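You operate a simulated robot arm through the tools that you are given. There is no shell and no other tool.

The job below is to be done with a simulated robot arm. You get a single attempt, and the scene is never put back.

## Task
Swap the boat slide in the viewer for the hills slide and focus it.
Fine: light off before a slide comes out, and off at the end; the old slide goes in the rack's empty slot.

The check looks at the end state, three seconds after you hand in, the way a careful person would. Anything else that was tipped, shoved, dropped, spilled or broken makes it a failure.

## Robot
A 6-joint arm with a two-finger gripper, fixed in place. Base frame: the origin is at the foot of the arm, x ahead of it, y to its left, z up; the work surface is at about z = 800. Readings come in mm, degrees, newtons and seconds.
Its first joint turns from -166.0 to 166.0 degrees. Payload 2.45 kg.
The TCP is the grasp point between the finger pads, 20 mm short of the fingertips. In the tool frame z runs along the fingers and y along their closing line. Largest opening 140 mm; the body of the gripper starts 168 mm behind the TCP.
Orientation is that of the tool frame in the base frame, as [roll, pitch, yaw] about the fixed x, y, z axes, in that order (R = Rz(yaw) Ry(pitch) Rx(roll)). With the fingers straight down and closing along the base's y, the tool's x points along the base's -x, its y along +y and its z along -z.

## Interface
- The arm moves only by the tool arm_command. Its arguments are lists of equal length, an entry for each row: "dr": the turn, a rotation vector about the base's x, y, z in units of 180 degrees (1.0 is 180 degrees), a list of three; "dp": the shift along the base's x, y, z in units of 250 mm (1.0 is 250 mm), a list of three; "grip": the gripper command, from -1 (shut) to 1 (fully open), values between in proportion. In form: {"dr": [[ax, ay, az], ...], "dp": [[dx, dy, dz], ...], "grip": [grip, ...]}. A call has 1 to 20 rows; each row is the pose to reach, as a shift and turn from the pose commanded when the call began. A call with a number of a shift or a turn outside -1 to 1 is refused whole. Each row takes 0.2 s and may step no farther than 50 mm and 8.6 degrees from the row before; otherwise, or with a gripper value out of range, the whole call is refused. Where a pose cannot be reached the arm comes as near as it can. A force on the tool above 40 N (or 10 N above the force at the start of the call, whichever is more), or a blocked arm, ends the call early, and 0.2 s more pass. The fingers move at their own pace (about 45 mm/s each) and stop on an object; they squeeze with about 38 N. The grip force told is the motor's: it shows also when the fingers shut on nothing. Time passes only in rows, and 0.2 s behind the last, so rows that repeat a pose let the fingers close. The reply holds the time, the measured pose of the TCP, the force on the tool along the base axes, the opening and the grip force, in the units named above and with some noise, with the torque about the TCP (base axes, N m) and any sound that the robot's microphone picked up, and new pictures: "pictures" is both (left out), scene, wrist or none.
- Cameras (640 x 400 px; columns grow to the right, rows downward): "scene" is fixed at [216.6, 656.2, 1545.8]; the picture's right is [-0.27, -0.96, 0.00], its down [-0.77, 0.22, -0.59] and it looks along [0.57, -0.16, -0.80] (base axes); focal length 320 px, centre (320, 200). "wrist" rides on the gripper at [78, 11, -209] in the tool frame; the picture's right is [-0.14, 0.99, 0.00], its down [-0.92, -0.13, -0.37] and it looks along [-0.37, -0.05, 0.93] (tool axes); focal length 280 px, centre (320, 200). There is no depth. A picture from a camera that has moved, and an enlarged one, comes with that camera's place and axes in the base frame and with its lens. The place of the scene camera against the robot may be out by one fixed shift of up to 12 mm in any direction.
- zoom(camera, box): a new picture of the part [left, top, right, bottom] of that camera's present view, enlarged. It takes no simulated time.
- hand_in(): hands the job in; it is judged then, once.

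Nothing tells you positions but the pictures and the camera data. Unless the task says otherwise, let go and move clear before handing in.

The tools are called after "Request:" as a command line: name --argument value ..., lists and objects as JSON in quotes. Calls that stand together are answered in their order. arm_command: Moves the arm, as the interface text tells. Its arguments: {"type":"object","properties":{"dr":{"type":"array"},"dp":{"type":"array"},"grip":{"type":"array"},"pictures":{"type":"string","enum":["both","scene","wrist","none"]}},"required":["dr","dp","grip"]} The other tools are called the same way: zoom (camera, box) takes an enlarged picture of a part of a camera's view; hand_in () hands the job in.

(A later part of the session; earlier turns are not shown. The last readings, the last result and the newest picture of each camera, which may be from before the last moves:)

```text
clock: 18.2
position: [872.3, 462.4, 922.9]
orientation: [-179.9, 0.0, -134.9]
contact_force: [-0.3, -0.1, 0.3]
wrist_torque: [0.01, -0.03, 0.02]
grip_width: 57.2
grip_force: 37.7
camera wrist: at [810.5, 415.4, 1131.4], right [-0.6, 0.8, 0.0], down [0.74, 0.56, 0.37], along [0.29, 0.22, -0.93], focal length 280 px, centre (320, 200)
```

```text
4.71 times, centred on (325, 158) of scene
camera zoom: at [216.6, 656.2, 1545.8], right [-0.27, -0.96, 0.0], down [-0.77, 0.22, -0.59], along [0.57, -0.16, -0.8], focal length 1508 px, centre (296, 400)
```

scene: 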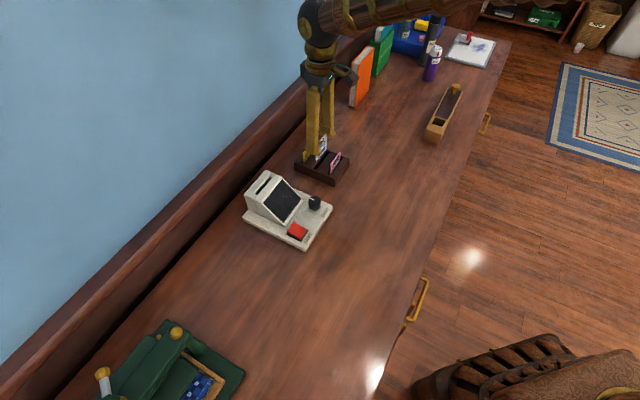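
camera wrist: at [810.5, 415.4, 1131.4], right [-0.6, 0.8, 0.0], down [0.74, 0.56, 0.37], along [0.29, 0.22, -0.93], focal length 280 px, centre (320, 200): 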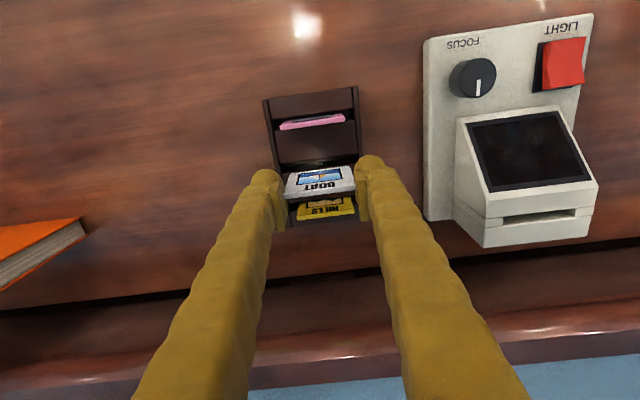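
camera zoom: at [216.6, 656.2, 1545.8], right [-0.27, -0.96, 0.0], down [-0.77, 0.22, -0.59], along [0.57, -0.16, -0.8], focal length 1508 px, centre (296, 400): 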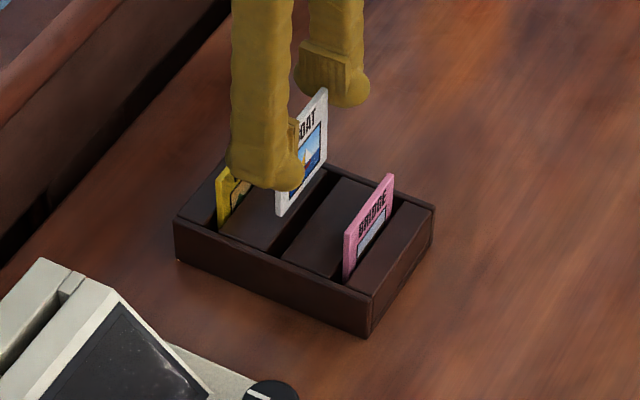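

The slide looks about 2 mm too far toward the back of the slot opening. I'll shift it and start the insertion by about 12 mm past the rim, watching the force.

Request:
arm_command --dr '[[0, 0, 0], [0, 0, 0], [0, 0, 0], [0, 0, 0], [0, 0, 0], [0, 0, 0]]' --dp '[[-0.0056, -0.0056, 0], [-0.0056, -0.0056, -0.04], [-0.0056, -0.0056, -0.07], [-0.0056, -0.0056, -0.09], [-0.0056, -0.0056, -0.11], [-0.0056, -0.0056, -0.12]]' --grip '[-0.4, -0.4, -0.4, -0.4, -0.4, -0.4]'

Request:
zoom --camera "wrist" --box '[220, 80, 420, 205]'

Request:
zoom --camera "scene" --box '[280, 115, 370, 200]'

```text
clock: 19.6
position: [871.5, 460.4, 892.4]
orientation: [-179.9, 0.0, -135.0]
contact_force: [0.8, 0.4, -0.4]
wrist_torque: [-0.01, -0.04, 0.03]
grip_width: 56.9
grip_force: 37.3
camera wrist: at [809.3, 414.4, 1101.5], right [-0.6, 0.8, 0.0], down [0.74, 0.56, 0.37], along [0.29, 0.22, -0.93], focal length 280 px, centre (320, 200)
```

scene: 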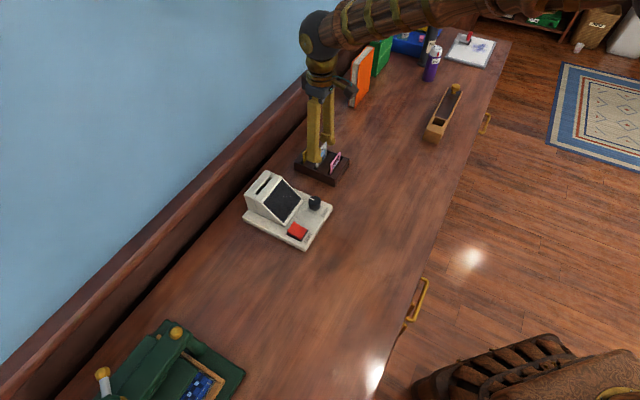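
wrist: 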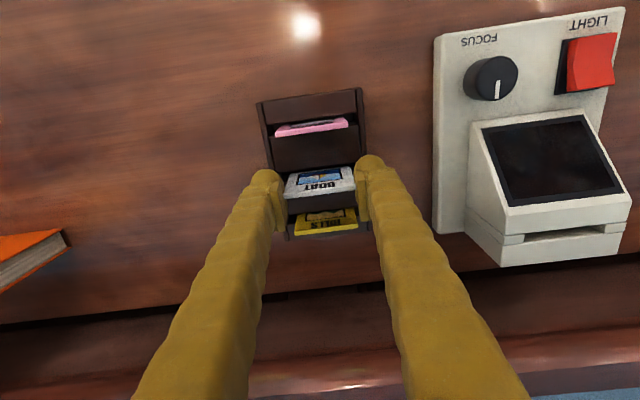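

```text
3.20 times, centred on (320, 142) of wrist
camera zoom: at [809.3, 414.4, 1101.5], right [-0.6, 0.8, 0.0], down [0.74, 0.56, 0.37], along [0.29, 0.22, -0.93], focal length 897 px, centre (320, 384)
```

zoom: 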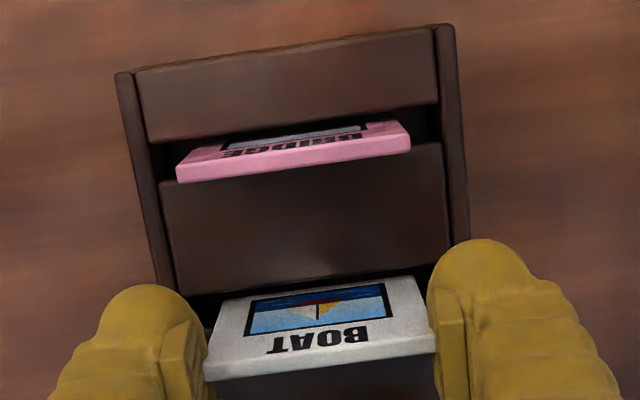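

```text
4.71 times, centred on (325, 158) of scene
camera zoom: at [216.6, 656.2, 1545.8], right [-0.27, -0.96, 0.0], down [-0.77, 0.22, -0.59], along [0.57, -0.16, -0.8], focal length 1508 px, centre (296, 400)
```

zoom: 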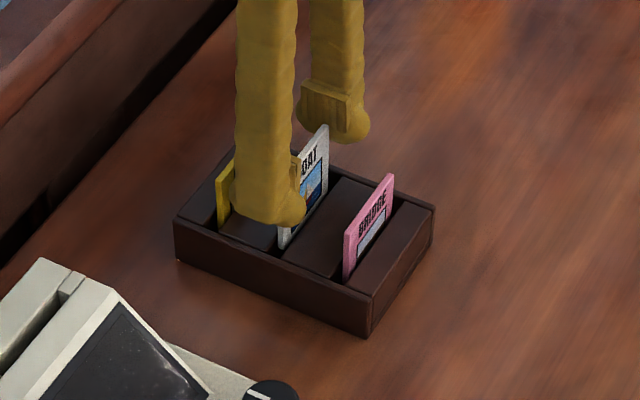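

The slide is in the slot with no resistance. I'll continue down to just above the seat.

Request:
arm_command --dr '[[0, 0, 0], [0, 0, 0], [0, 0, 0], [0, 0, 0]]' --dp '[[0, 0, -0.025], [0, 0, -0.05], [0, 0, -0.07], [0, 0, -0.076]]' --grip '[-0.4, -0.4, -0.4, -0.4]'

Request:
zoom --camera "wrist" --box '[220, 80, 420, 205]'

Request:
zoom --camera "scene" --box '[280, 115, 370, 200]'

```text
clock: 20.6
position: [871.8, 460.0, 872.2]
orientation: [180.0, 0.0, -135.1]
contact_force: [0.3, 0.3, 0.1]
wrist_torque: [0.0, 0.02, 0.01]
grip_width: 56.9
grip_force: 38.2
camera wrist: at [808.6, 414.0, 1082.3], right [-0.6, 0.8, 0.0], down [0.74, 0.56, 0.37], along [0.29, 0.22, -0.93], focal length 280 px, centre (320, 200)
```

scene: 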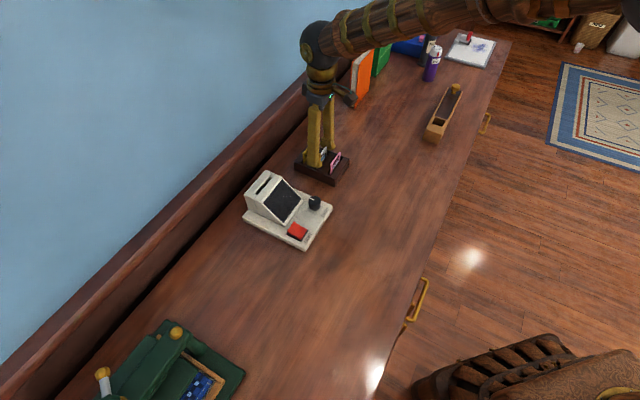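
wrist: 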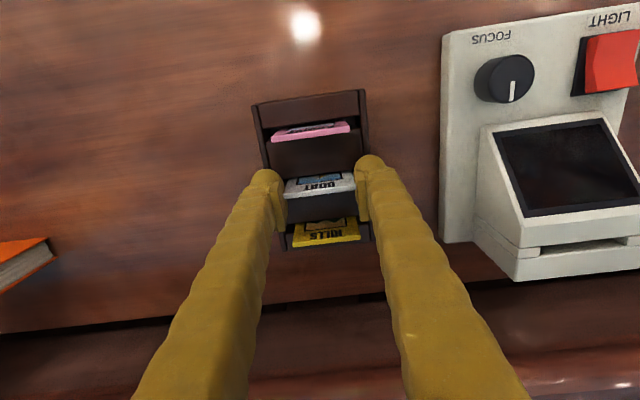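

```text
3.20 times, centred on (320, 142) of wrist
camera zoom: at [808.6, 414.0, 1082.3], right [-0.6, 0.8, 0.0], down [0.74, 0.56, 0.37], along [0.29, 0.22, -0.93], focal length 897 px, centre (320, 384)
```

zoom: 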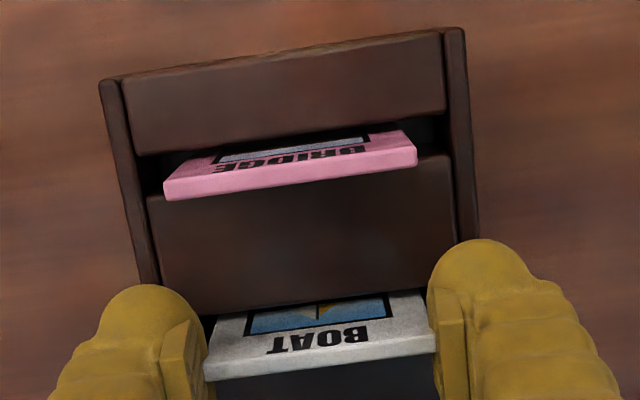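

```text
4.71 times, centred on (325, 158) of scene
camera zoom: at [216.6, 656.2, 1545.8], right [-0.27, -0.96, 0.0], down [-0.77, 0.22, -0.59], along [0.57, -0.16, -0.8], focal length 1508 px, centre (296, 400)
```

zoom: 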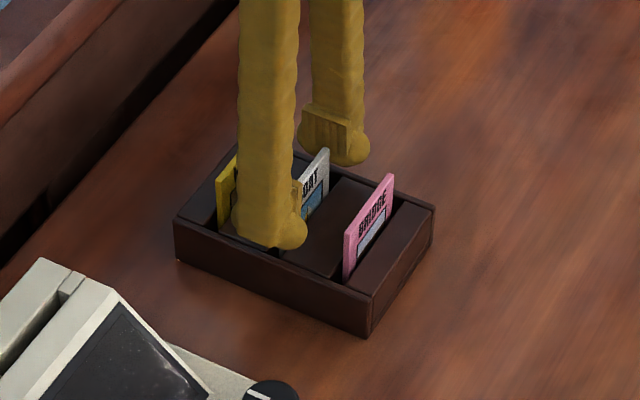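

There's no bottom contact yet. I'll lower in small steps and feel for the floor of the slot.

Request:
arm_command --dr '[[0, 0, 0], [0, 0, 0]]' --dp '[[0, 0, -0.005], [0, 0, -0.01]]' --grip '[-0.4, -0.4]' --pictures "none"

```text
clock: 21.2
position: [871.1, 460.2, 871.3]
orientation: [180.0, 0.2, -135.1]
contact_force: [-1.9, -0.7, 9.6]
wrist_torque: [-0.05, 0.17, -0.04]
grip_width: 56.9
grip_force: 37.3
```

The slide is touching the slot floor, with about 10 N of force at the expected depth. I'll ease off a little and open the fingers.

Request:
arm_command --dr '[[0, 0, 0], [0, 0, 0], [0, 0, 0], [0, 0, 0], [0, 0, 0]]' --dp '[[0, 0, 0.005], [0, 0, 0.005], [0, 0, 0.005], [0, 0, 0.005], [0, 0, 0.005]]' --grip '[-0.4, -0.1, 0.03, 0.1, 0.1]'

Request:
zoom --camera "wrist" --box '[220, 80, 420, 205]'

```text
clock: 22.4
position: [870.0, 461.3, 872.7]
orientation: [180.0, 0.0, -135.0]
contact_force: [0.5, 0.1, -0.1]
wrist_torque: [-0.01, 0.01, 0.04]
grip_width: 77.0
grip_force: 0.0
camera wrist: at [808.9, 413.6, 1081.4], right [-0.6, 0.8, 0.0], down [0.74, 0.56, 0.37], along [0.29, 0.22, -0.93], focal length 280 px, centre (320, 200)
```

scene: 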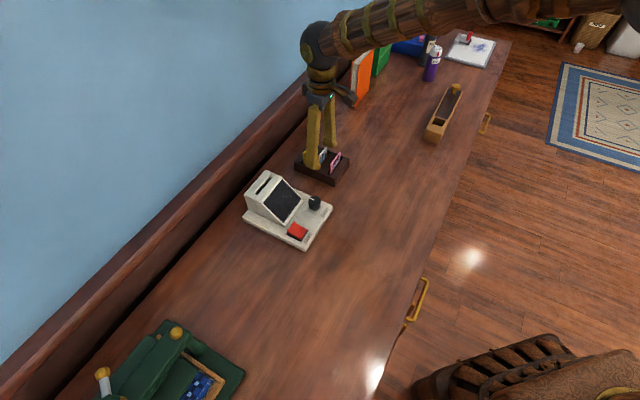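
wrist: 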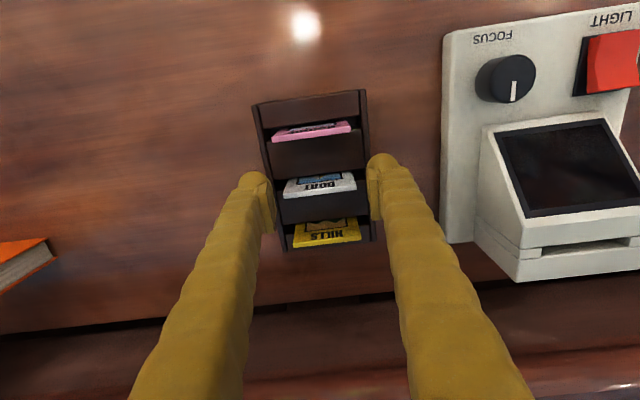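

```text
3.20 times, centred on (320, 142) of wrist
camera zoom: at [808.9, 413.6, 1081.4], right [-0.6, 0.8, 0.0], down [0.74, 0.56, 0.37], along [0.29, 0.22, -0.93], focal length 897 px, centre (320, 384)
```

zoom: 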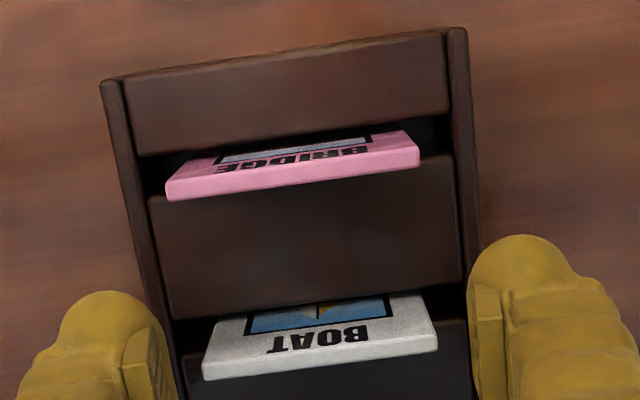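

BOAT stands in the middle slot, released. I'll raise up, move 46 mm back over HILLS and look.

Request:
arm_command --dr '[[0, 0, 0], [0, 0, 0], [0, 0, 0], [0, 0, 0], [0, 0, 0], [0, 0, 0]]' --dp '[[0, 0, 0.06], [0, 0, 0.14], [0, 0, 0.24], [0.06, 0.06, 0.3], [0.13, 0.13, 0.3], [0.13, 0.13, 0.3]]' --grip '[0.1, 0.1, 0.1, 0.2, 0.2, 0.2]'

Request:
zoom --camera "wrist" --box '[220, 80, 420, 205]'

Request:
zoom --camera "scene" --box '[280, 115, 370, 200]'

```text
clock: 23.8
position: [903.2, 493.4, 946.3]
orientation: [179.9, 0.0, -135.0]
contact_force: [1.6, -0.2, -0.4]
wrist_torque: [0.01, -0.02, 0.02]
grip_width: 84.1
grip_force: 0.0
camera wrist: at [841.1, 445.9, 1156.3], right [-0.6, 0.8, 0.0], down [0.74, 0.56, 0.37], along [0.29, 0.22, -0.93], focal length 280 px, centre (320, 200)
```

scene: 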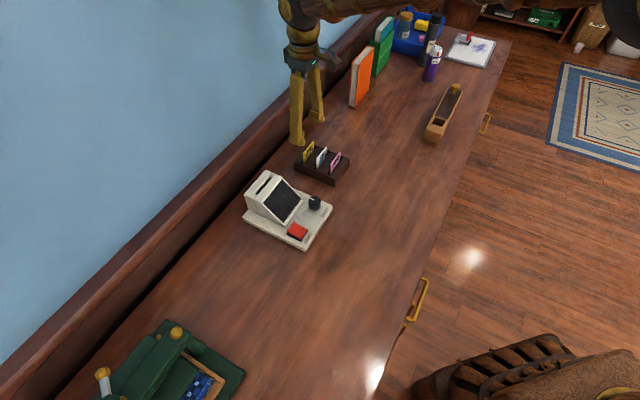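
wrist: 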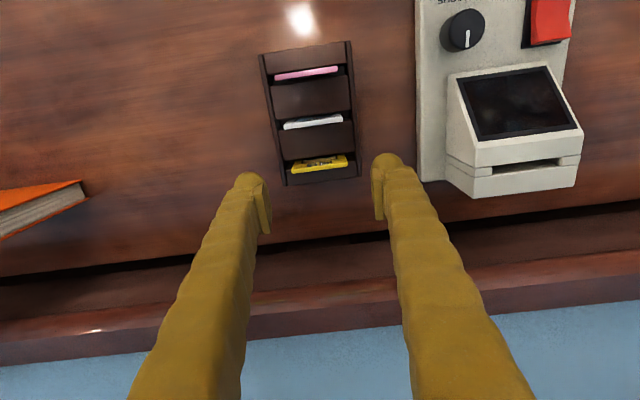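

```text
3.20 times, centred on (320, 142) of wrist
camera zoom: at [841.1, 445.9, 1156.3], right [-0.6, 0.8, 0.0], down [0.74, 0.56, 0.37], along [0.29, 0.22, -0.93], focal length 897 px, centre (320, 384)
```

zoom: 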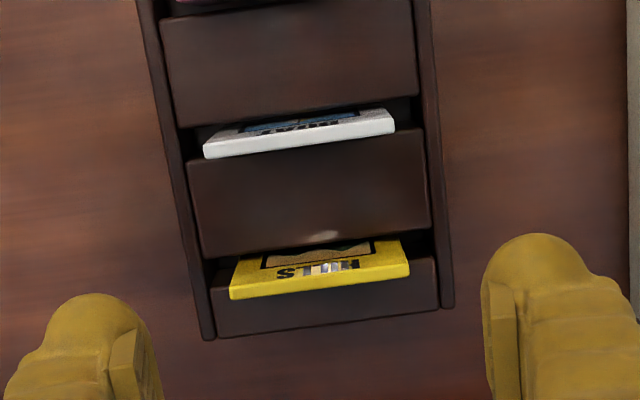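

```text
4.71 times, centred on (325, 158) of scene
camera zoom: at [216.6, 656.2, 1545.8], right [-0.27, -0.96, 0.0], down [-0.77, 0.22, -0.59], along [0.57, -0.16, -0.8], focal length 1508 px, centre (296, 400)
```

zoom: 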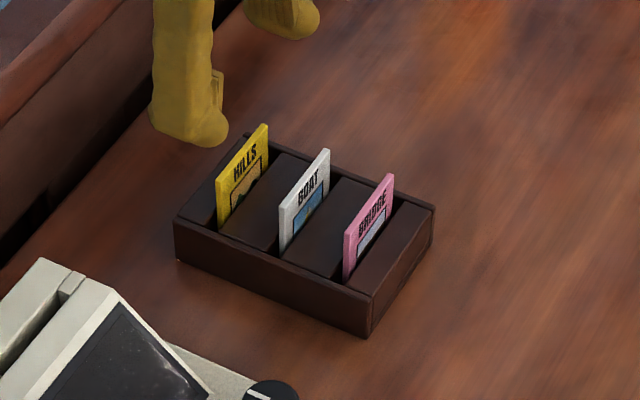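

BOAT sits level with the others in the rack. HILLS is centred under the gripper within about 1 mm, so I'll lower in stages and check that the arm really reaches there.

Request:
arm_command --dr '[[0, 0, 0], [0, 0, 0], [0, 0, 0]]' --dp '[[0, 0, -0.08], [0, 0, -0.16], [0, 0, -0.2]]' --grip '[0.1, 0.1, 0.1]'

Request:
zoom --camera "wrist" --box '[220, 80, 420, 205]'

```text
clock: 24.6
position: [903.3, 493.2, 896.0]
orientation: [179.9, 0.0, -135.0]
contact_force: [0.0, 0.4, 0.8]
wrist_torque: [0.01, 0.0, -0.01]
grip_width: 77.0
grip_force: 0.0
camera wrist: at [841.5, 445.8, 1105.9], right [-0.6, 0.8, 0.0], down [0.74, 0.56, 0.37], along [0.29, 0.22, -0.93], focal length 280 px, centre (320, 200)
```

scene: 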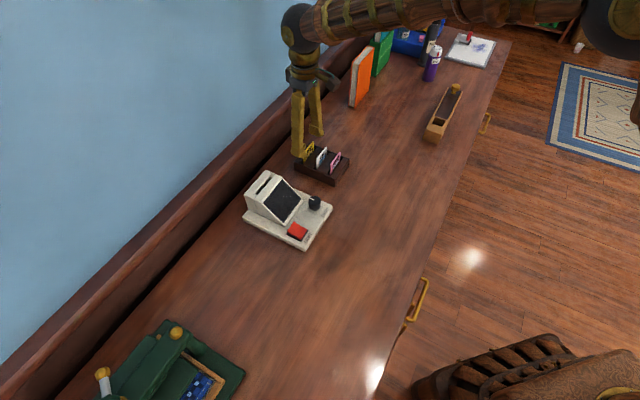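
wrist: 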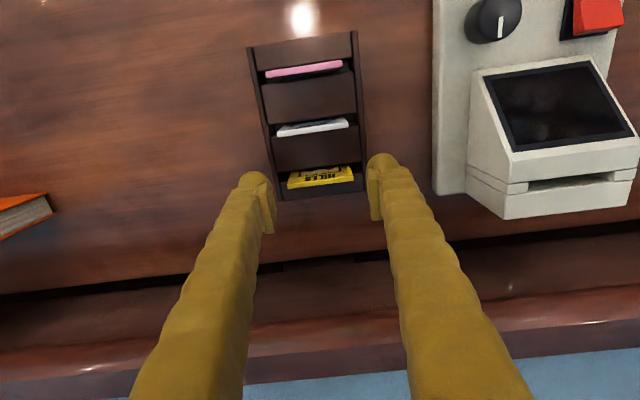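

```text
3.20 times, centred on (320, 142) of wrist
camera zoom: at [841.5, 445.8, 1105.9], right [-0.6, 0.8, 0.0], down [0.74, 0.56, 0.37], along [0.29, 0.22, -0.93], focal length 897 px, centre (320, 384)
```

zoom: 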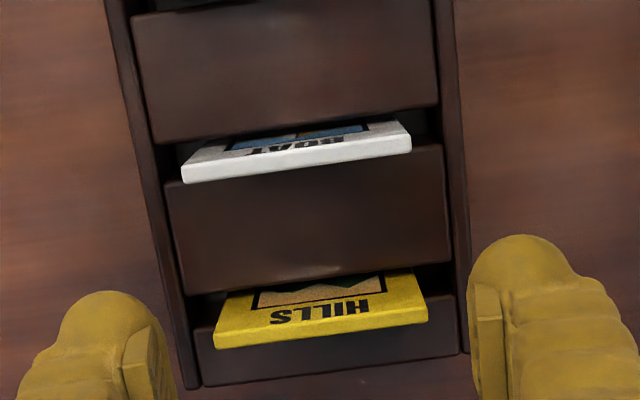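

Alignment still looks good and the arm reached its target. I'll lower to grasp depth and close on HILLS.

Request:
arm_command --dr '[[0, 0, 0], [0, 0, 0], [0, 0, 0], [0, 0, 0], [0, 0, 0], [0, 0, 0], [0, 0, 0]]' --dp '[[0, 0, -0.05], [0, 0, -0.09], [0, 0, -0.101], [0, 0, -0.101], [0, 0, -0.101], [0, 0, -0.101], [0, 0, -0.101]]' --grip '[0.1, 0.1, 0.1, 0, -0.1, -0.3, -0.4]'

Request:
zoom --camera "wrist" --box '[220, 80, 420, 205]'

```text
clock: 26.2
position: [904.5, 494.2, 872.3]
orientation: [-180.0, -0.1, -135.0]
contact_force: [-0.2, -0.2, 0.2]
wrist_torque: [0.01, 0.02, -0.03]
grip_width: 57.6
grip_force: 36.6
camera wrist: at [842.0, 447.1, 1081.1], right [-0.6, 0.8, 0.0], down [0.74, 0.56, 0.37], along [0.29, 0.22, -0.93], focal length 280 px, centre (320, 200)
```

scene: 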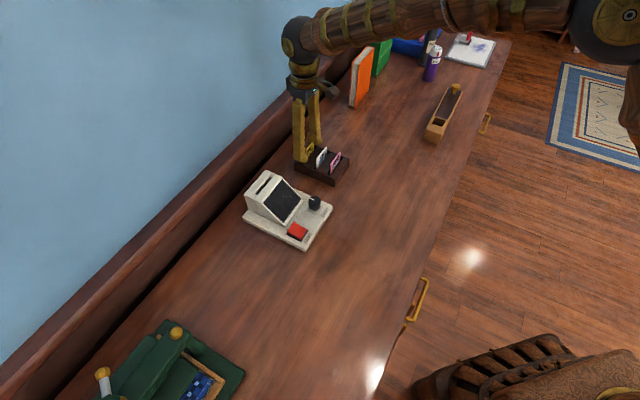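
wrist: 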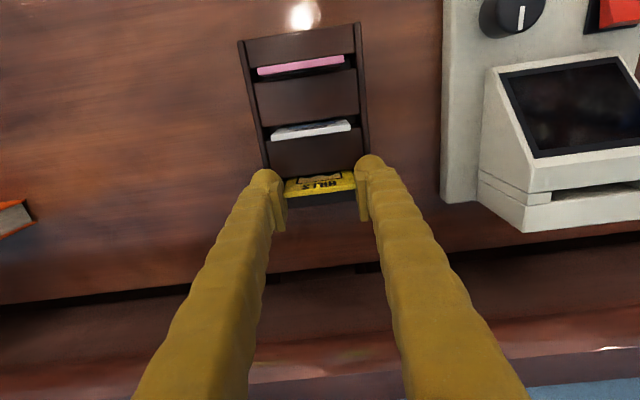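

```text
3.20 times, centred on (320, 142) of wrist
camera zoom: at [842.0, 447.1, 1081.1], right [-0.6, 0.8, 0.0], down [0.74, 0.56, 0.37], along [0.29, 0.22, -0.93], focal length 897 px, centre (320, 384)
```

zoom: 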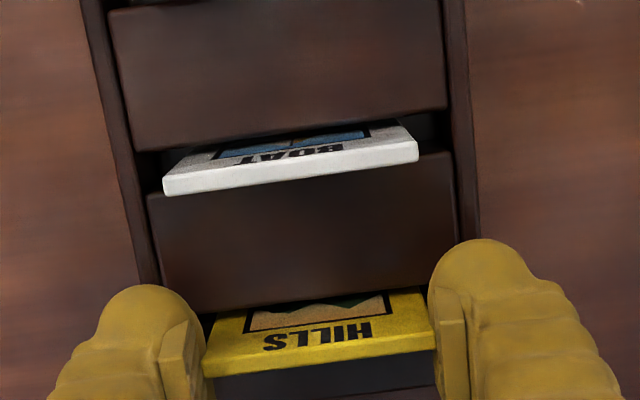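

HILLS is gripped at 57.6 mm. I'll lift it straight up, well clear.

Request:
arm_command --dr '[[0, 0, 0], [0, 0, 0], [0, 0, 0], [0, 0, 0], [0, 0, 0], [0, 0, 0], [0, 0, 0], [0, 0, 0]]' --dp '[[0, 0, 0.02], [0, 0, 0.08], [0, 0, 0.16], [0, 0, 0.26], [0, 0, 0.36], [0, 0, 0.46], [0, 0, 0.58], [0, 0, 0.6]]' --grip '[-0.4, -0.4, -0.4, -0.4, -0.4, -0.4, -0.4, -0.4]'

Request:
zoom --camera "wrist" --box '[220, 110, 420, 235]'

Request:
zoom --camera "scene" --box '[260, 80, 370, 200]'

```text
clock: 28.0
position: [904.7, 494.4, 1023.3]
orientation: [179.9, -0.1, -135.0]
contact_force: [0.2, 0.0, -1.3]
wrist_torque: [0.01, 0.01, 0.0]
grip_width: 57.1
grip_force: 37.8
camera wrist: at [842.3, 446.5, 1232.8], right [-0.6, 0.8, 0.0], down [0.74, 0.56, 0.37], along [0.29, 0.22, -0.93], focal length 280 px, centre (320, 200)
```

scene: 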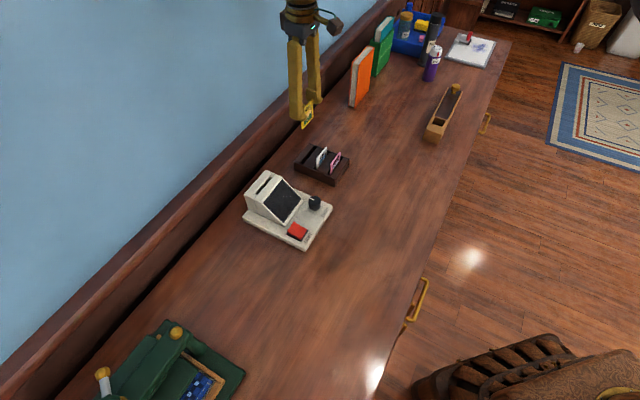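
wrist: 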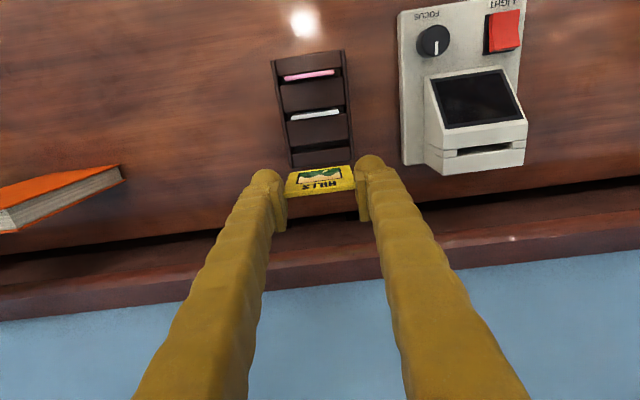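

```text
3.20 times, centred on (320, 172) of wrist
camera zoom: at [842.3, 446.5, 1232.8], right [-0.6, 0.8, 0.0], down [0.74, 0.56, 0.37], along [0.29, 0.22, -0.93], focal length 897 px, centre (320, 288)
```

zoom: 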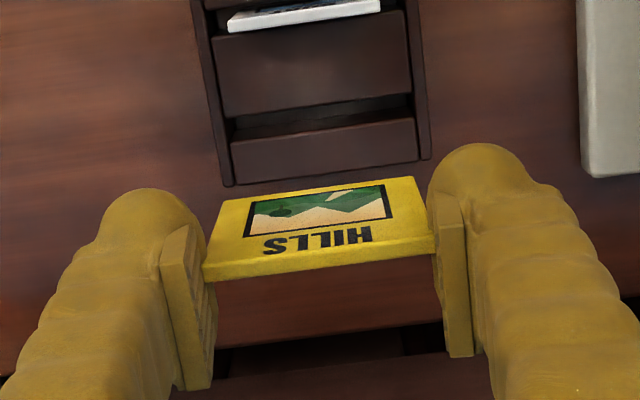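

```text
3.33 times, centred on (315, 140) of scene
camera zoom: at [216.6, 656.2, 1545.8], right [-0.27, -0.96, 0.0], down [-0.77, 0.22, -0.59], along [0.57, -0.16, -0.8], focal length 1068 px, centre (337, 400)
```

zoom: 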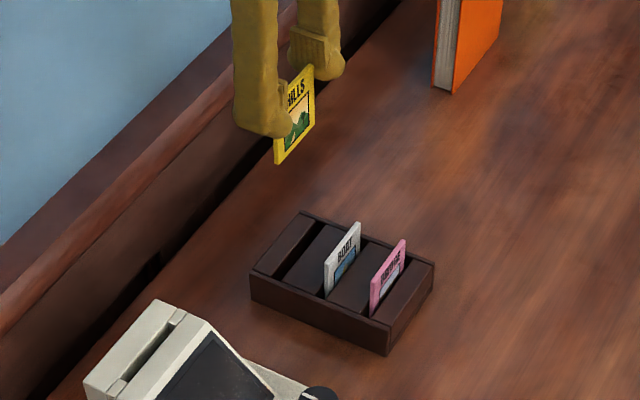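

HILLS is upright and sits in the hand almost exactly as BOAT did. I'll carry it back to the pose above the viewer slot where BOAT came out, at (777, 649).

Request:
arm_command --dr '[[0, 0, 0], [0, 0, 0], [0, 0, 0], [0, 0, 0], [0, 0, 0], [0, 0, 0], [0, 0, 0], [0, 0, 0]]' --dp '[[-0.07, 0.085, 0], [-0.16, 0.195, 0], [-0.25, 0.305, 0], [-0.34, 0.415, 0], [-0.43, 0.525, 0], [-0.49, 0.6, 0], [-0.5096, 0.6208, 0], [-0.5096, 0.6208, 0]]' --grip '[-0.4, -0.4, -0.4, -0.4, -0.4, -0.4, -0.4, -0.4]'

Request:
zoom --camera "wrist" --box '[220, 110, 420, 235]'

Request:
zoom --camera "scene" --box '[210, 120, 350, 255]'

```text
clock: 29.8
position: [775.9, 648.9, 1021.9]
orientation: [179.9, 0.0, -134.9]
contact_force: [0.5, 0.3, -0.6]
wrist_torque: [-0.01, -0.02, 0.02]
grip_width: 56.7
grip_force: 38.2
camera wrist: at [713.4, 601.9, 1230.7], right [-0.6, 0.8, 0.0], down [0.74, 0.56, 0.37], along [0.29, 0.22, -0.93], focal length 280 px, centre (320, 200)
```

scene: 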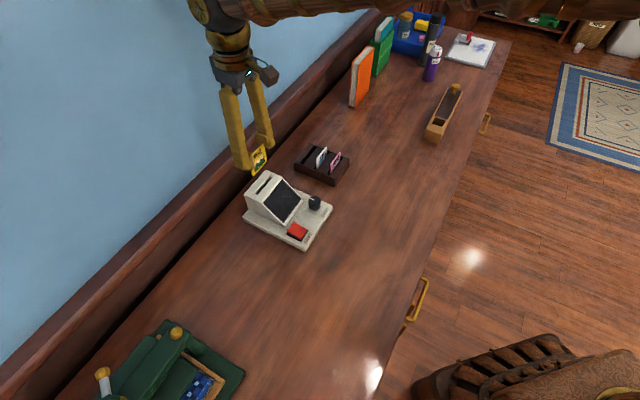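
wrist: 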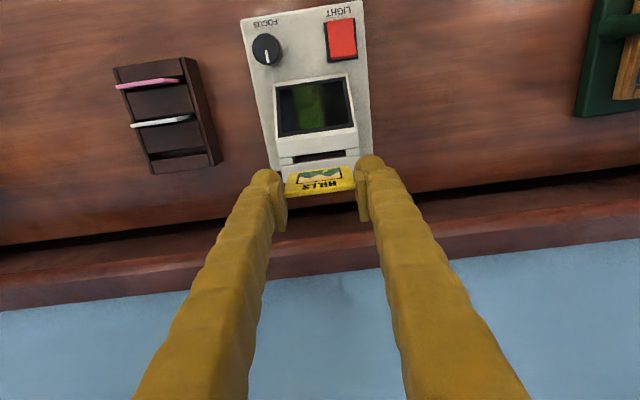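

```text
3.20 times, centred on (320, 172) of wrist
camera zoom: at [713.4, 601.9, 1230.7], right [-0.6, 0.8, 0.0], down [0.74, 0.56, 0.37], along [0.29, 0.22, -0.93], focal length 897 px, centre (320, 288)
```

zoom: 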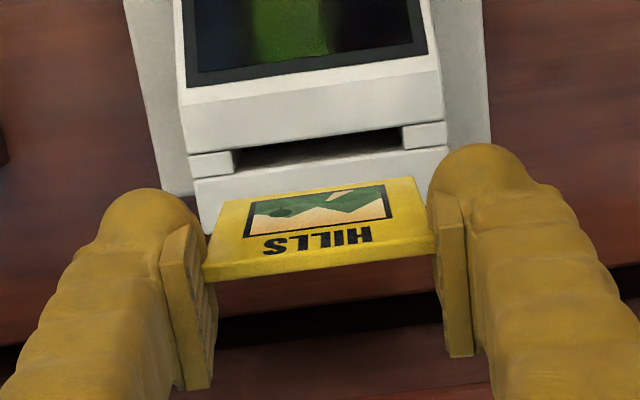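

```text
2.96 times, centred on (280, 188) of scene
camera zoom: at [216.6, 656.2, 1545.8], right [-0.27, -0.96, 0.0], down [-0.77, 0.22, -0.59], along [0.57, -0.16, -0.8], focal length 950 px, centre (438, 237)
```

zoom: 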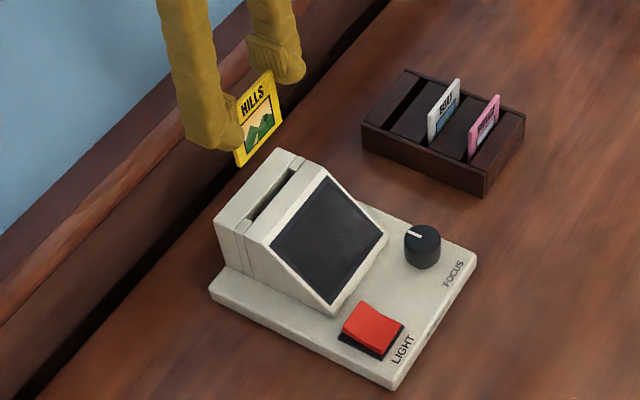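

The pose matches to within about 1 mm. I'll zoom tighter to measure the slot mouth against the slide before going in.

Request:
zoom --camera "wrist" --box '[270, 135, 370, 205]'

Request:
zoom --camera "scene" --box '[240, 135, 290, 215]'

```text
5.71 times, centred on (320, 170) of wrist
camera zoom: at [713.4, 601.9, 1230.7], right [-0.6, 0.8, 0.0], down [0.74, 0.56, 0.37], along [0.29, 0.22, -0.93], focal length 1602 px, centre (320, 371)
```

zoom: 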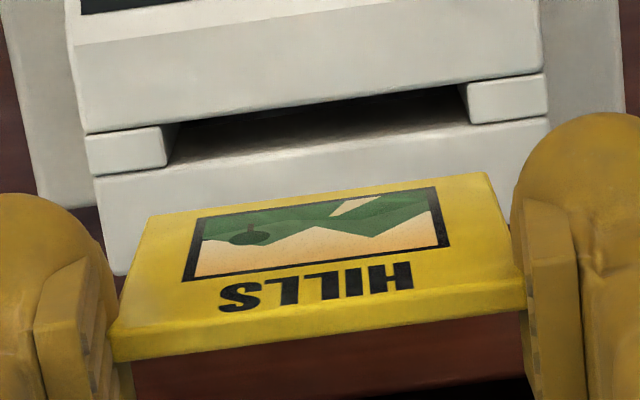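

```text
5.00 times, centred on (265, 175) of scene
camera zoom: at [216.6, 656.2, 1545.8], right [-0.27, -0.96, 0.0], down [-0.77, 0.22, -0.59], along [0.57, -0.16, -0.8], focal length 1602 px, centre (595, 325)
```

zoom: 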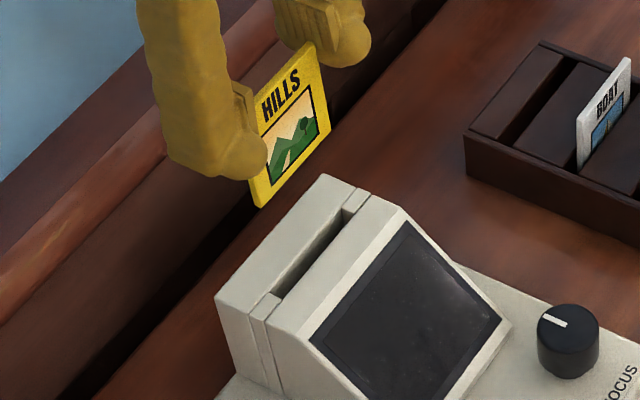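

The slot mouth is about 10 × 65 mm and the slide sits centred over it within about 0.5 mm. I'll lower into the mouth with small steps and check the forces.

Request:
arm_command --dr '[[0, 0, 0], [0, 0, 0], [0, 0, 0], [0, 0, 0], [0, 0, 0], [0, 0, 0]]' --dp '[[0.001, -0.001, -0.1], [0.001, -0.001, -0.2], [0.001, -0.001, -0.24], [0.001, -0.001, -0.26], [0.001, -0.001, -0.28], [0.001, -0.001, -0.29]]' --grip '[-0.4, -0.4, -0.4, -0.4, -0.4, -0.4]'

Request:
zoom --camera "wrist" --box '[270, 135, 370, 205]'

Request:
zoom --camera "scene" --box '[225, 145, 345, 255]'

```text
clock: 31.2
position: [776.6, 648.7, 950.5]
orientation: [-180.0, 0.0, -135.0]
contact_force: [0.1, 0.2, 0.3]
wrist_torque: [0.0, -0.04, 0.01]
grip_width: 56.9
grip_force: 37.9
camera wrist: at [714.3, 601.5, 1159.1], right [-0.6, 0.8, 0.0], down [0.74, 0.56, 0.37], along [0.29, 0.22, -0.93], focal length 280 px, centre (320, 200)
```

scene: 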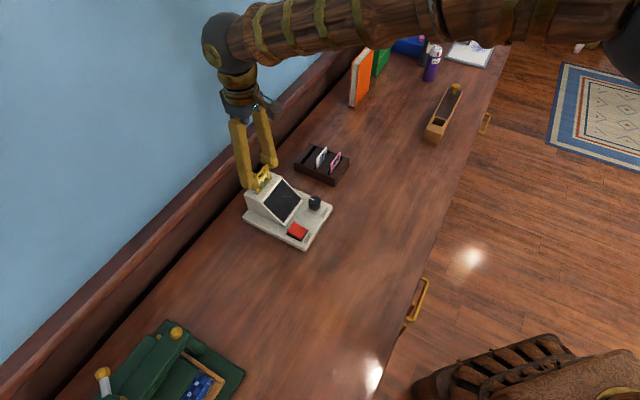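
wrist: 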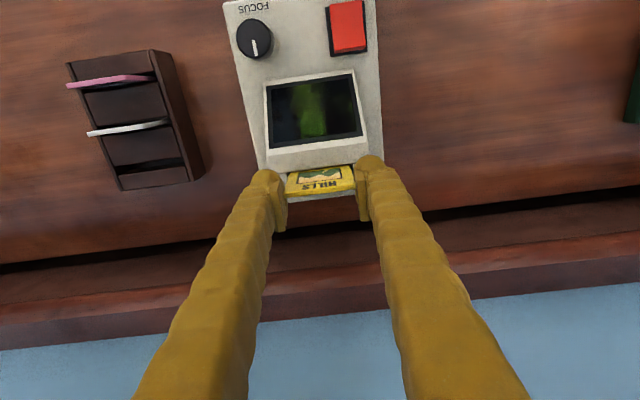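

```text
5.71 times, centred on (320, 170) of wrist
camera zoom: at [714.3, 601.5, 1159.1], right [-0.6, 0.8, 0.0], down [0.74, 0.56, 0.37], along [0.29, 0.22, -0.93], focal length 1602 px, centre (320, 371)
```

zoom: 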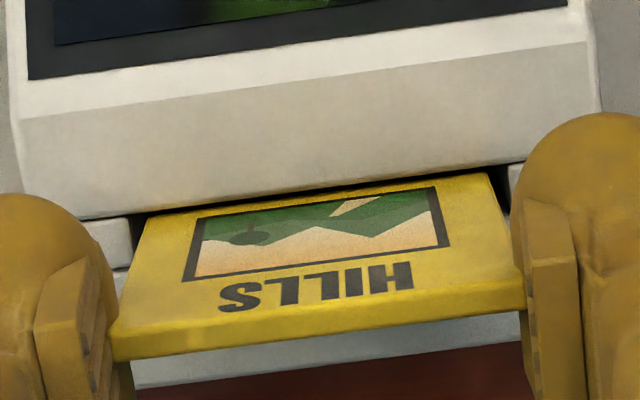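

```text
3.64 times, centred on (285, 200) of scene
camera zoom: at [216.6, 656.2, 1545.8], right [-0.27, -0.96, 0.0], down [-0.77, 0.22, -0.59], along [0.57, -0.16, -0.8], focal length 1166 px, centre (447, 200)
```

zoom: 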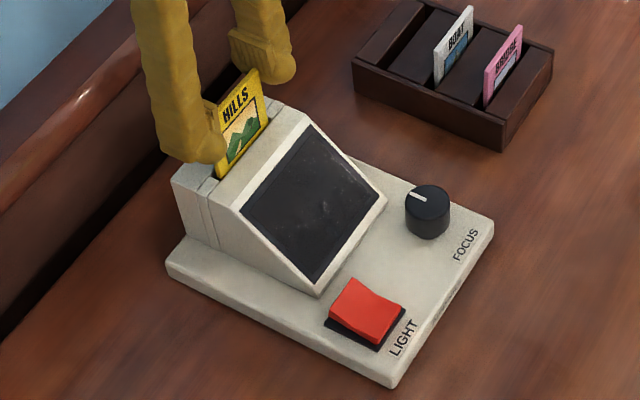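

HILLS has entered the slot freely. I'll continue down to a couple of millimetres above the seat.

Request:
arm_command --dr '[[0, 0, 0], [0, 0, 0], [0, 0, 0], [0, 0, 0]]' --dp '[[0, 0, -0.04], [0, 0, -0.08], [0, 0, -0.11], [0, 0, -0.118]]' --grip '[-0.4, -0.4, -0.4, -0.4]' --pictures "none"

```text
clock: 32.2
position: [775.7, 647.7, 920.4]
orientation: [180.0, -0.1, -135.0]
contact_force: [-0.5, 0.3, 0.7]
wrist_torque: [-0.02, -0.04, 0.03]
grip_width: 56.7
grip_force: 37.8
```

No contact yet at 920.5. I'll take finer steps to feel for the bottom.

Request:
arm_command --dr '[[0, 0, 0], [0, 0, 0]]' --dp '[[0, 0, -0.005], [0, 0, -0.009]]' --grip '[-0.4, -0.4]' --pictures "none"

```text
clock: 32.8
position: [778.1, 648.2, 918.6]
orientation: [180.0, 0.1, -135.0]
contact_force: [0.3, 0.1, 0.1]
wrist_torque: [0.01, 0.01, 0.01]
grip_width: 56.8
grip_force: 37.3
```

Request:
arm_command --dr '[[0, 0, 0], [0, 0, 0]]' --dp '[[0, 0, -0.003], [0, 0, -0.006]]' --grip '[-0.4, -0.4]'

Request:
zoom --camera "wrist" --box '[270, 135, 370, 205]'

Request:
zoom --camera "scene" --box '[230, 160, 300, 225]'

```text
clock: 33.4
position: [777.1, 649.5, 917.7]
orientation: [-179.9, 0.1, -134.9]
contact_force: [-3.4, -4.2, 13.8]
wrist_torque: [-0.27, 0.24, 0.02]
grip_width: 57.3
grip_force: 38.1
camera wrist: at [715.0, 601.5, 1126.7], right [-0.6, 0.8, 0.0], down [0.74, 0.56, 0.37], along [0.29, 0.22, -0.93], focal length 280 px, centre (320, 200)
```

scene: 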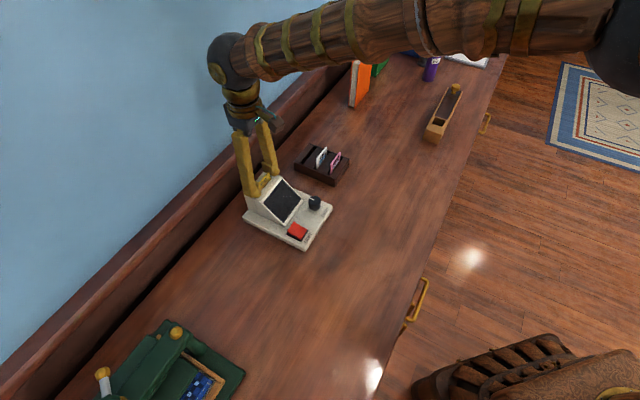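
wrist: 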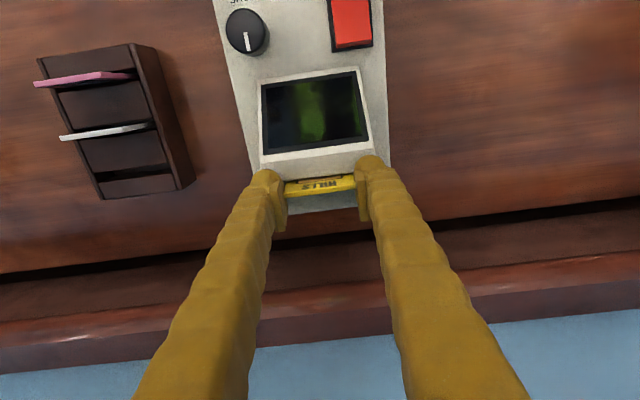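

```text
5.71 times, centred on (320, 170) of wrist
camera zoom: at [715.0, 601.5, 1126.7], right [-0.6, 0.8, 0.0], down [0.74, 0.56, 0.37], along [0.29, 0.22, -0.93], focal length 1602 px, centre (320, 371)
```

zoom: 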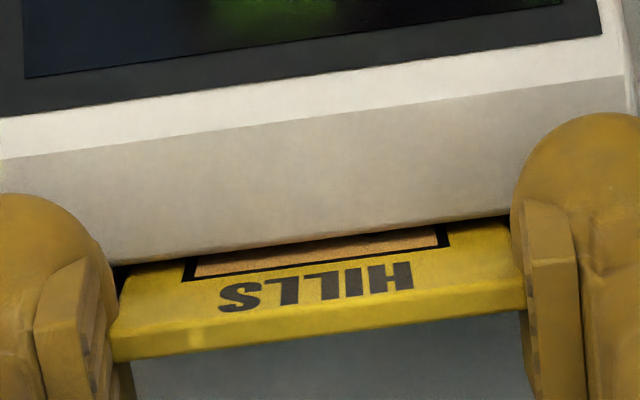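

```text
6.15 times, centred on (265, 192) of scene
camera zoom: at [216.6, 656.2, 1545.8], right [-0.27, -0.96, 0.0], down [-0.77, 0.22, -0.59], along [0.57, -0.16, -0.8], focal length 1972 px, centre (658, 246)
```

zoom: 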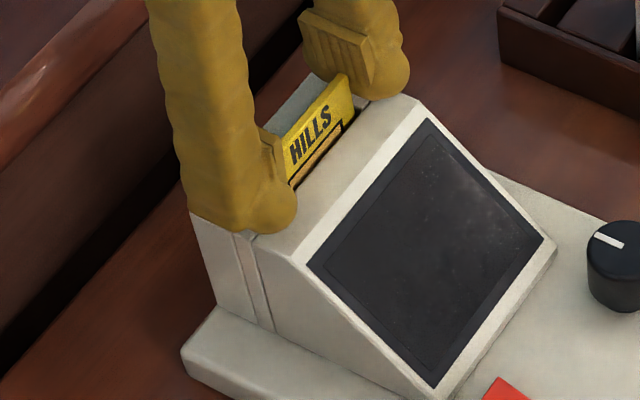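

HILLS has bottomed out at the same depth BOAT had. I'll ease off, open the fingers and lift straight up.

Request:
arm_command --dr '[[0, 0, 0], [0, 0, 0], [0, 0, 0], [0, 0, 0], [0, 0, 0], [0, 0, 0], [0, 0, 0]]' --dp '[[0, 0, 0.005], [0, 0, 0.005], [0, 0, 0.005], [0, 0, 0.005], [0, 0, 0.06], [0, 0, 0.18], [0, 0, 0.32]]' --grip '[-0.4, -0.1, 0.05, 0.15, 0.15, 0.2, 0.3]'

Request:
zoom --camera "wrist" --box '[220, 80, 420, 205]'

Request:
zoom --camera "scene" --box '[225, 145, 345, 255]'

```text
clock: 35.0
position: [775.7, 647.5, 995.0]
orientation: [179.9, 0.0, -135.1]
contact_force: [0.4, -0.4, -0.6]
wrist_torque: [-0.02, 0.02, 0.04]
grip_width: 90.8
grip_force: 0.0
camera wrist: at [713.0, 600.8, 1204.2], right [-0.6, 0.8, 0.0], down [0.74, 0.56, 0.37], along [0.29, 0.22, -0.93], focal length 280 px, centre (320, 200)
```

scene: 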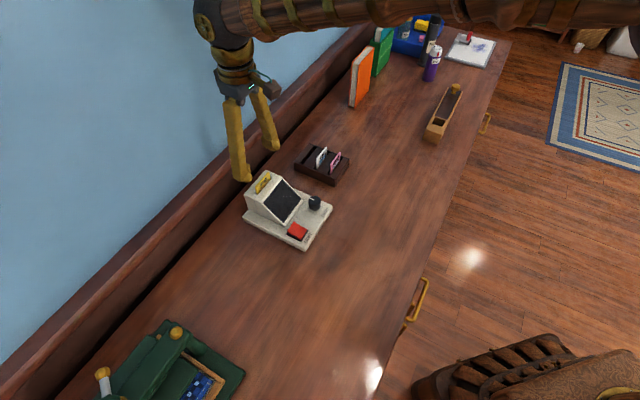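
wrist: 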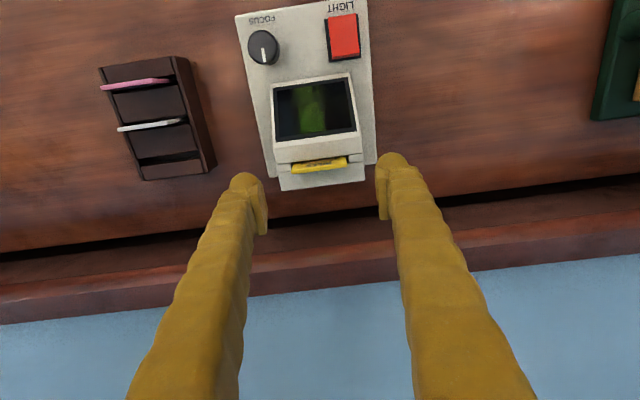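

```text
3.20 times, centred on (320, 142) of wrist
camera zoom: at [713.0, 600.8, 1204.2], right [-0.6, 0.8, 0.0], down [0.74, 0.56, 0.37], along [0.29, 0.22, -0.93], focal length 897 px, centre (320, 384)
```

zoom: 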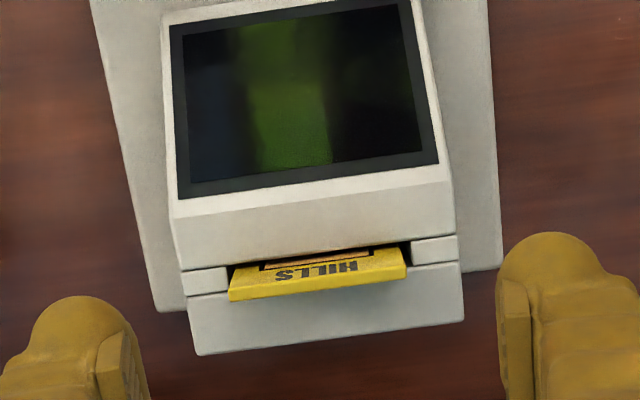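

```text
3.64 times, centred on (285, 200) of scene
camera zoom: at [216.6, 656.2, 1545.8], right [-0.27, -0.96, 0.0], down [-0.77, 0.22, -0.59], along [0.57, -0.16, -0.8], focal length 1166 px, centre (447, 200)
```

zoom: 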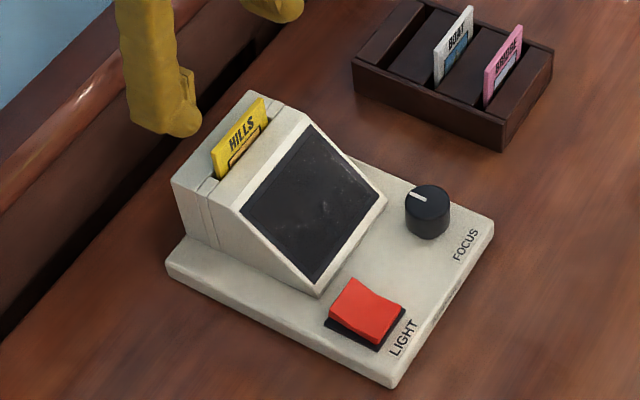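

HILLS is seated in the viewer, BOAT is in the middle slot, and the viewer is unmoved. The rocker's back half is now the raised one, and pressing it turns the light on. The screen housing sits close behind it, so I'll tilt the tool 30° and press with the near edge of the closed fingertips.

Request:
arm_command --dr '[[0, 0, 0], [0.0196, -0.0196, 0], [0.0393, -0.0393, 0], [0.0589, -0.0589, 0], [0.0786, -0.0786, 0], [0.0982, -0.0982, 0], [0.1179, -0.1179, 0], [0.1179, -0.1179, 0], [0.1179, -0.1179, 0]]' --dp '[[-0.1, -0.04, 0], [-0.2, -0.08, 0], [-0.3, -0.12, 0], [-0.4, -0.16, 0], [-0.434, -0.17, 0], [-0.434, -0.17, -0.1], [-0.434, -0.17, -0.2], [-0.434, -0.17, -0.3], [-0.434, -0.17, -0.387]]' --grip '[-1, -1, -1, -1, -1, -1, -1, -1, -1]'

Request:
zoom --camera "scene" --box '[255, 175, 335, 250]'

Request:
zoom --camera "wrist" --box '[250, 120, 400, 220]'

```text
clock: 37.0
position: [668.1, 605.3, 899.1]
orientation: [-180.0, 30.0, -135.0]
contact_force: [0.3, -0.9, -0.4]
wrist_torque: [0.0, 0.01, 0.02]
grip_width: 0.1
grip_force: 29.5
camera wrist: at [539.8, 491.5, 1041.3], right [-0.62, 0.78, 0.07], down [0.52, 0.34, 0.78], along [0.59, 0.52, -0.62], focal length 280 px, centre (320, 200)
```

scene: 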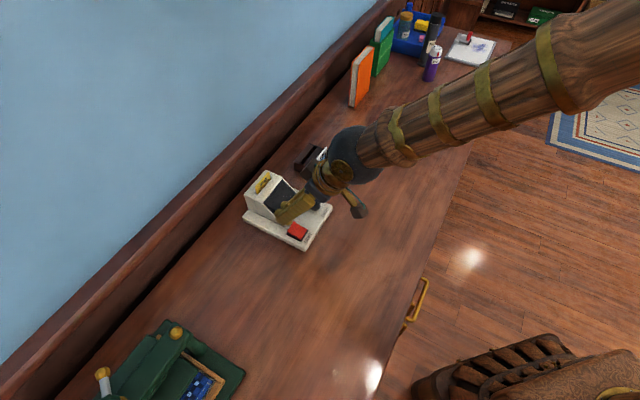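
wrist: 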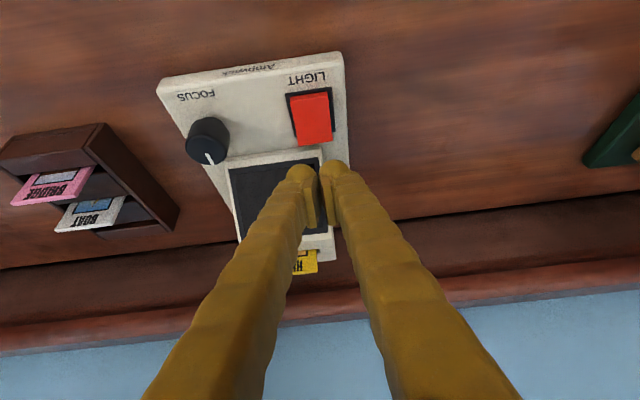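

```text
5.33 times, centred on (295, 212) of scene
camera zoom: at [216.6, 656.2, 1545.8], right [-0.27, -0.96, 0.0], down [-0.77, 0.22, -0.59], along [0.57, -0.16, -0.8], focal length 1709 px, centre (453, 133)
```

zoom: 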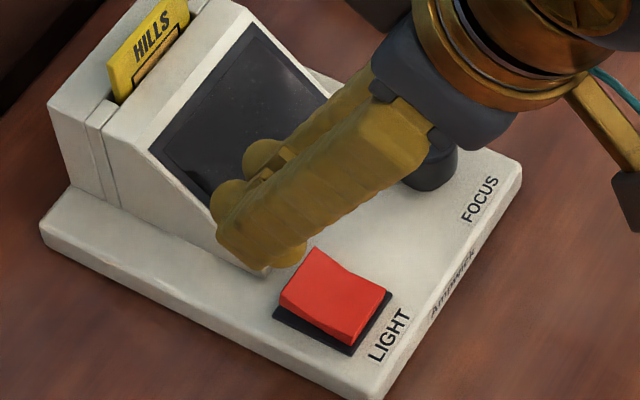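

```text
4.00 times, centred on (325, 170) of wrist
camera zoom: at [539.8, 491.5, 1041.3], right [-0.62, 0.78, 0.07], down [0.52, 0.34, 0.78], along [0.59, 0.52, -0.62], focal length 1122 px, centre (300, 320)
```

zoom: 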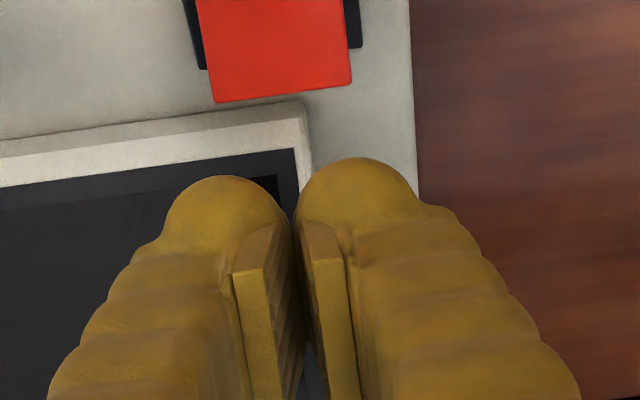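

The fingertips line up with the raised back half of the rocker. I'll lower gently onto it.

Request:
arm_command --dr '[[0, 0, 0], [0, 0, 0], [0, 0, 0], [0, 0, 0]]' --dp '[[0, 0, -0.07], [0, 0, -0.12], [0, 0, -0.15], [0, 0, -0.16]]' --grip '[-1, -1, -1, -1]'

Request:
zoom --camera "scene" --box '[255, 175, 335, 250]'

```text
clock: 38.0
position: [667.9, 604.9, 859.7]
orientation: [-179.9, 29.9, -135.0]
contact_force: [0.0, 0.2, -0.7]
wrist_torque: [-0.02, 0.01, 0.0]
grip_width: 0.3
grip_force: 29.4
camera wrist: at [539.2, 492.0, 1002.0], right [-0.62, 0.78, 0.07], down [0.52, 0.34, 0.78], along [0.59, 0.52, -0.62], focal length 280 px, centre (320, 200)
```

scene: 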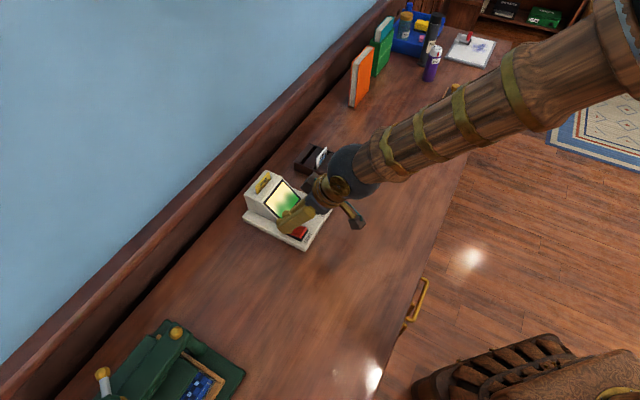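
wrist: 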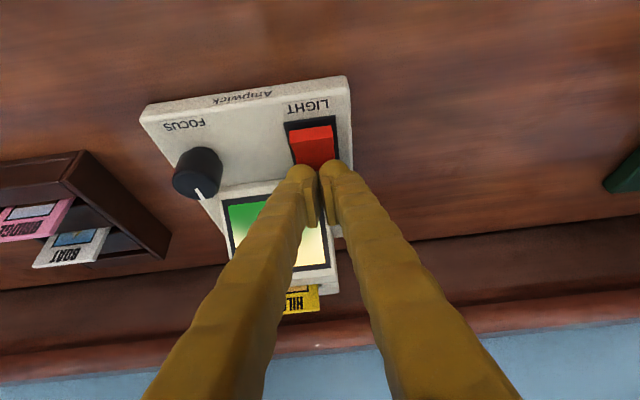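

```text
5.33 times, centred on (295, 212) of scene
camera zoom: at [216.6, 656.2, 1545.8], right [-0.27, -0.96, 0.0], down [-0.77, 0.22, -0.59], along [0.57, -0.16, -0.8], focal length 1709 px, centre (453, 133)
```

zoom: 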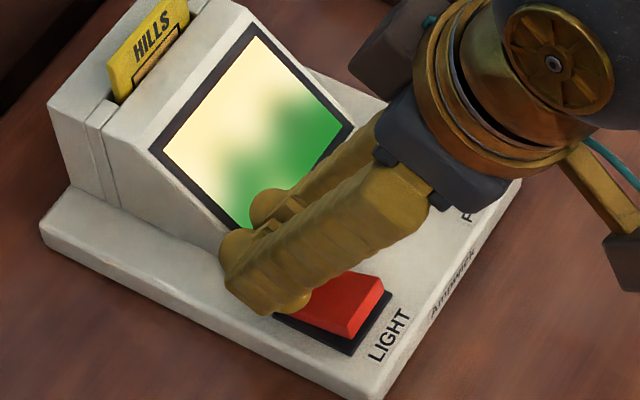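

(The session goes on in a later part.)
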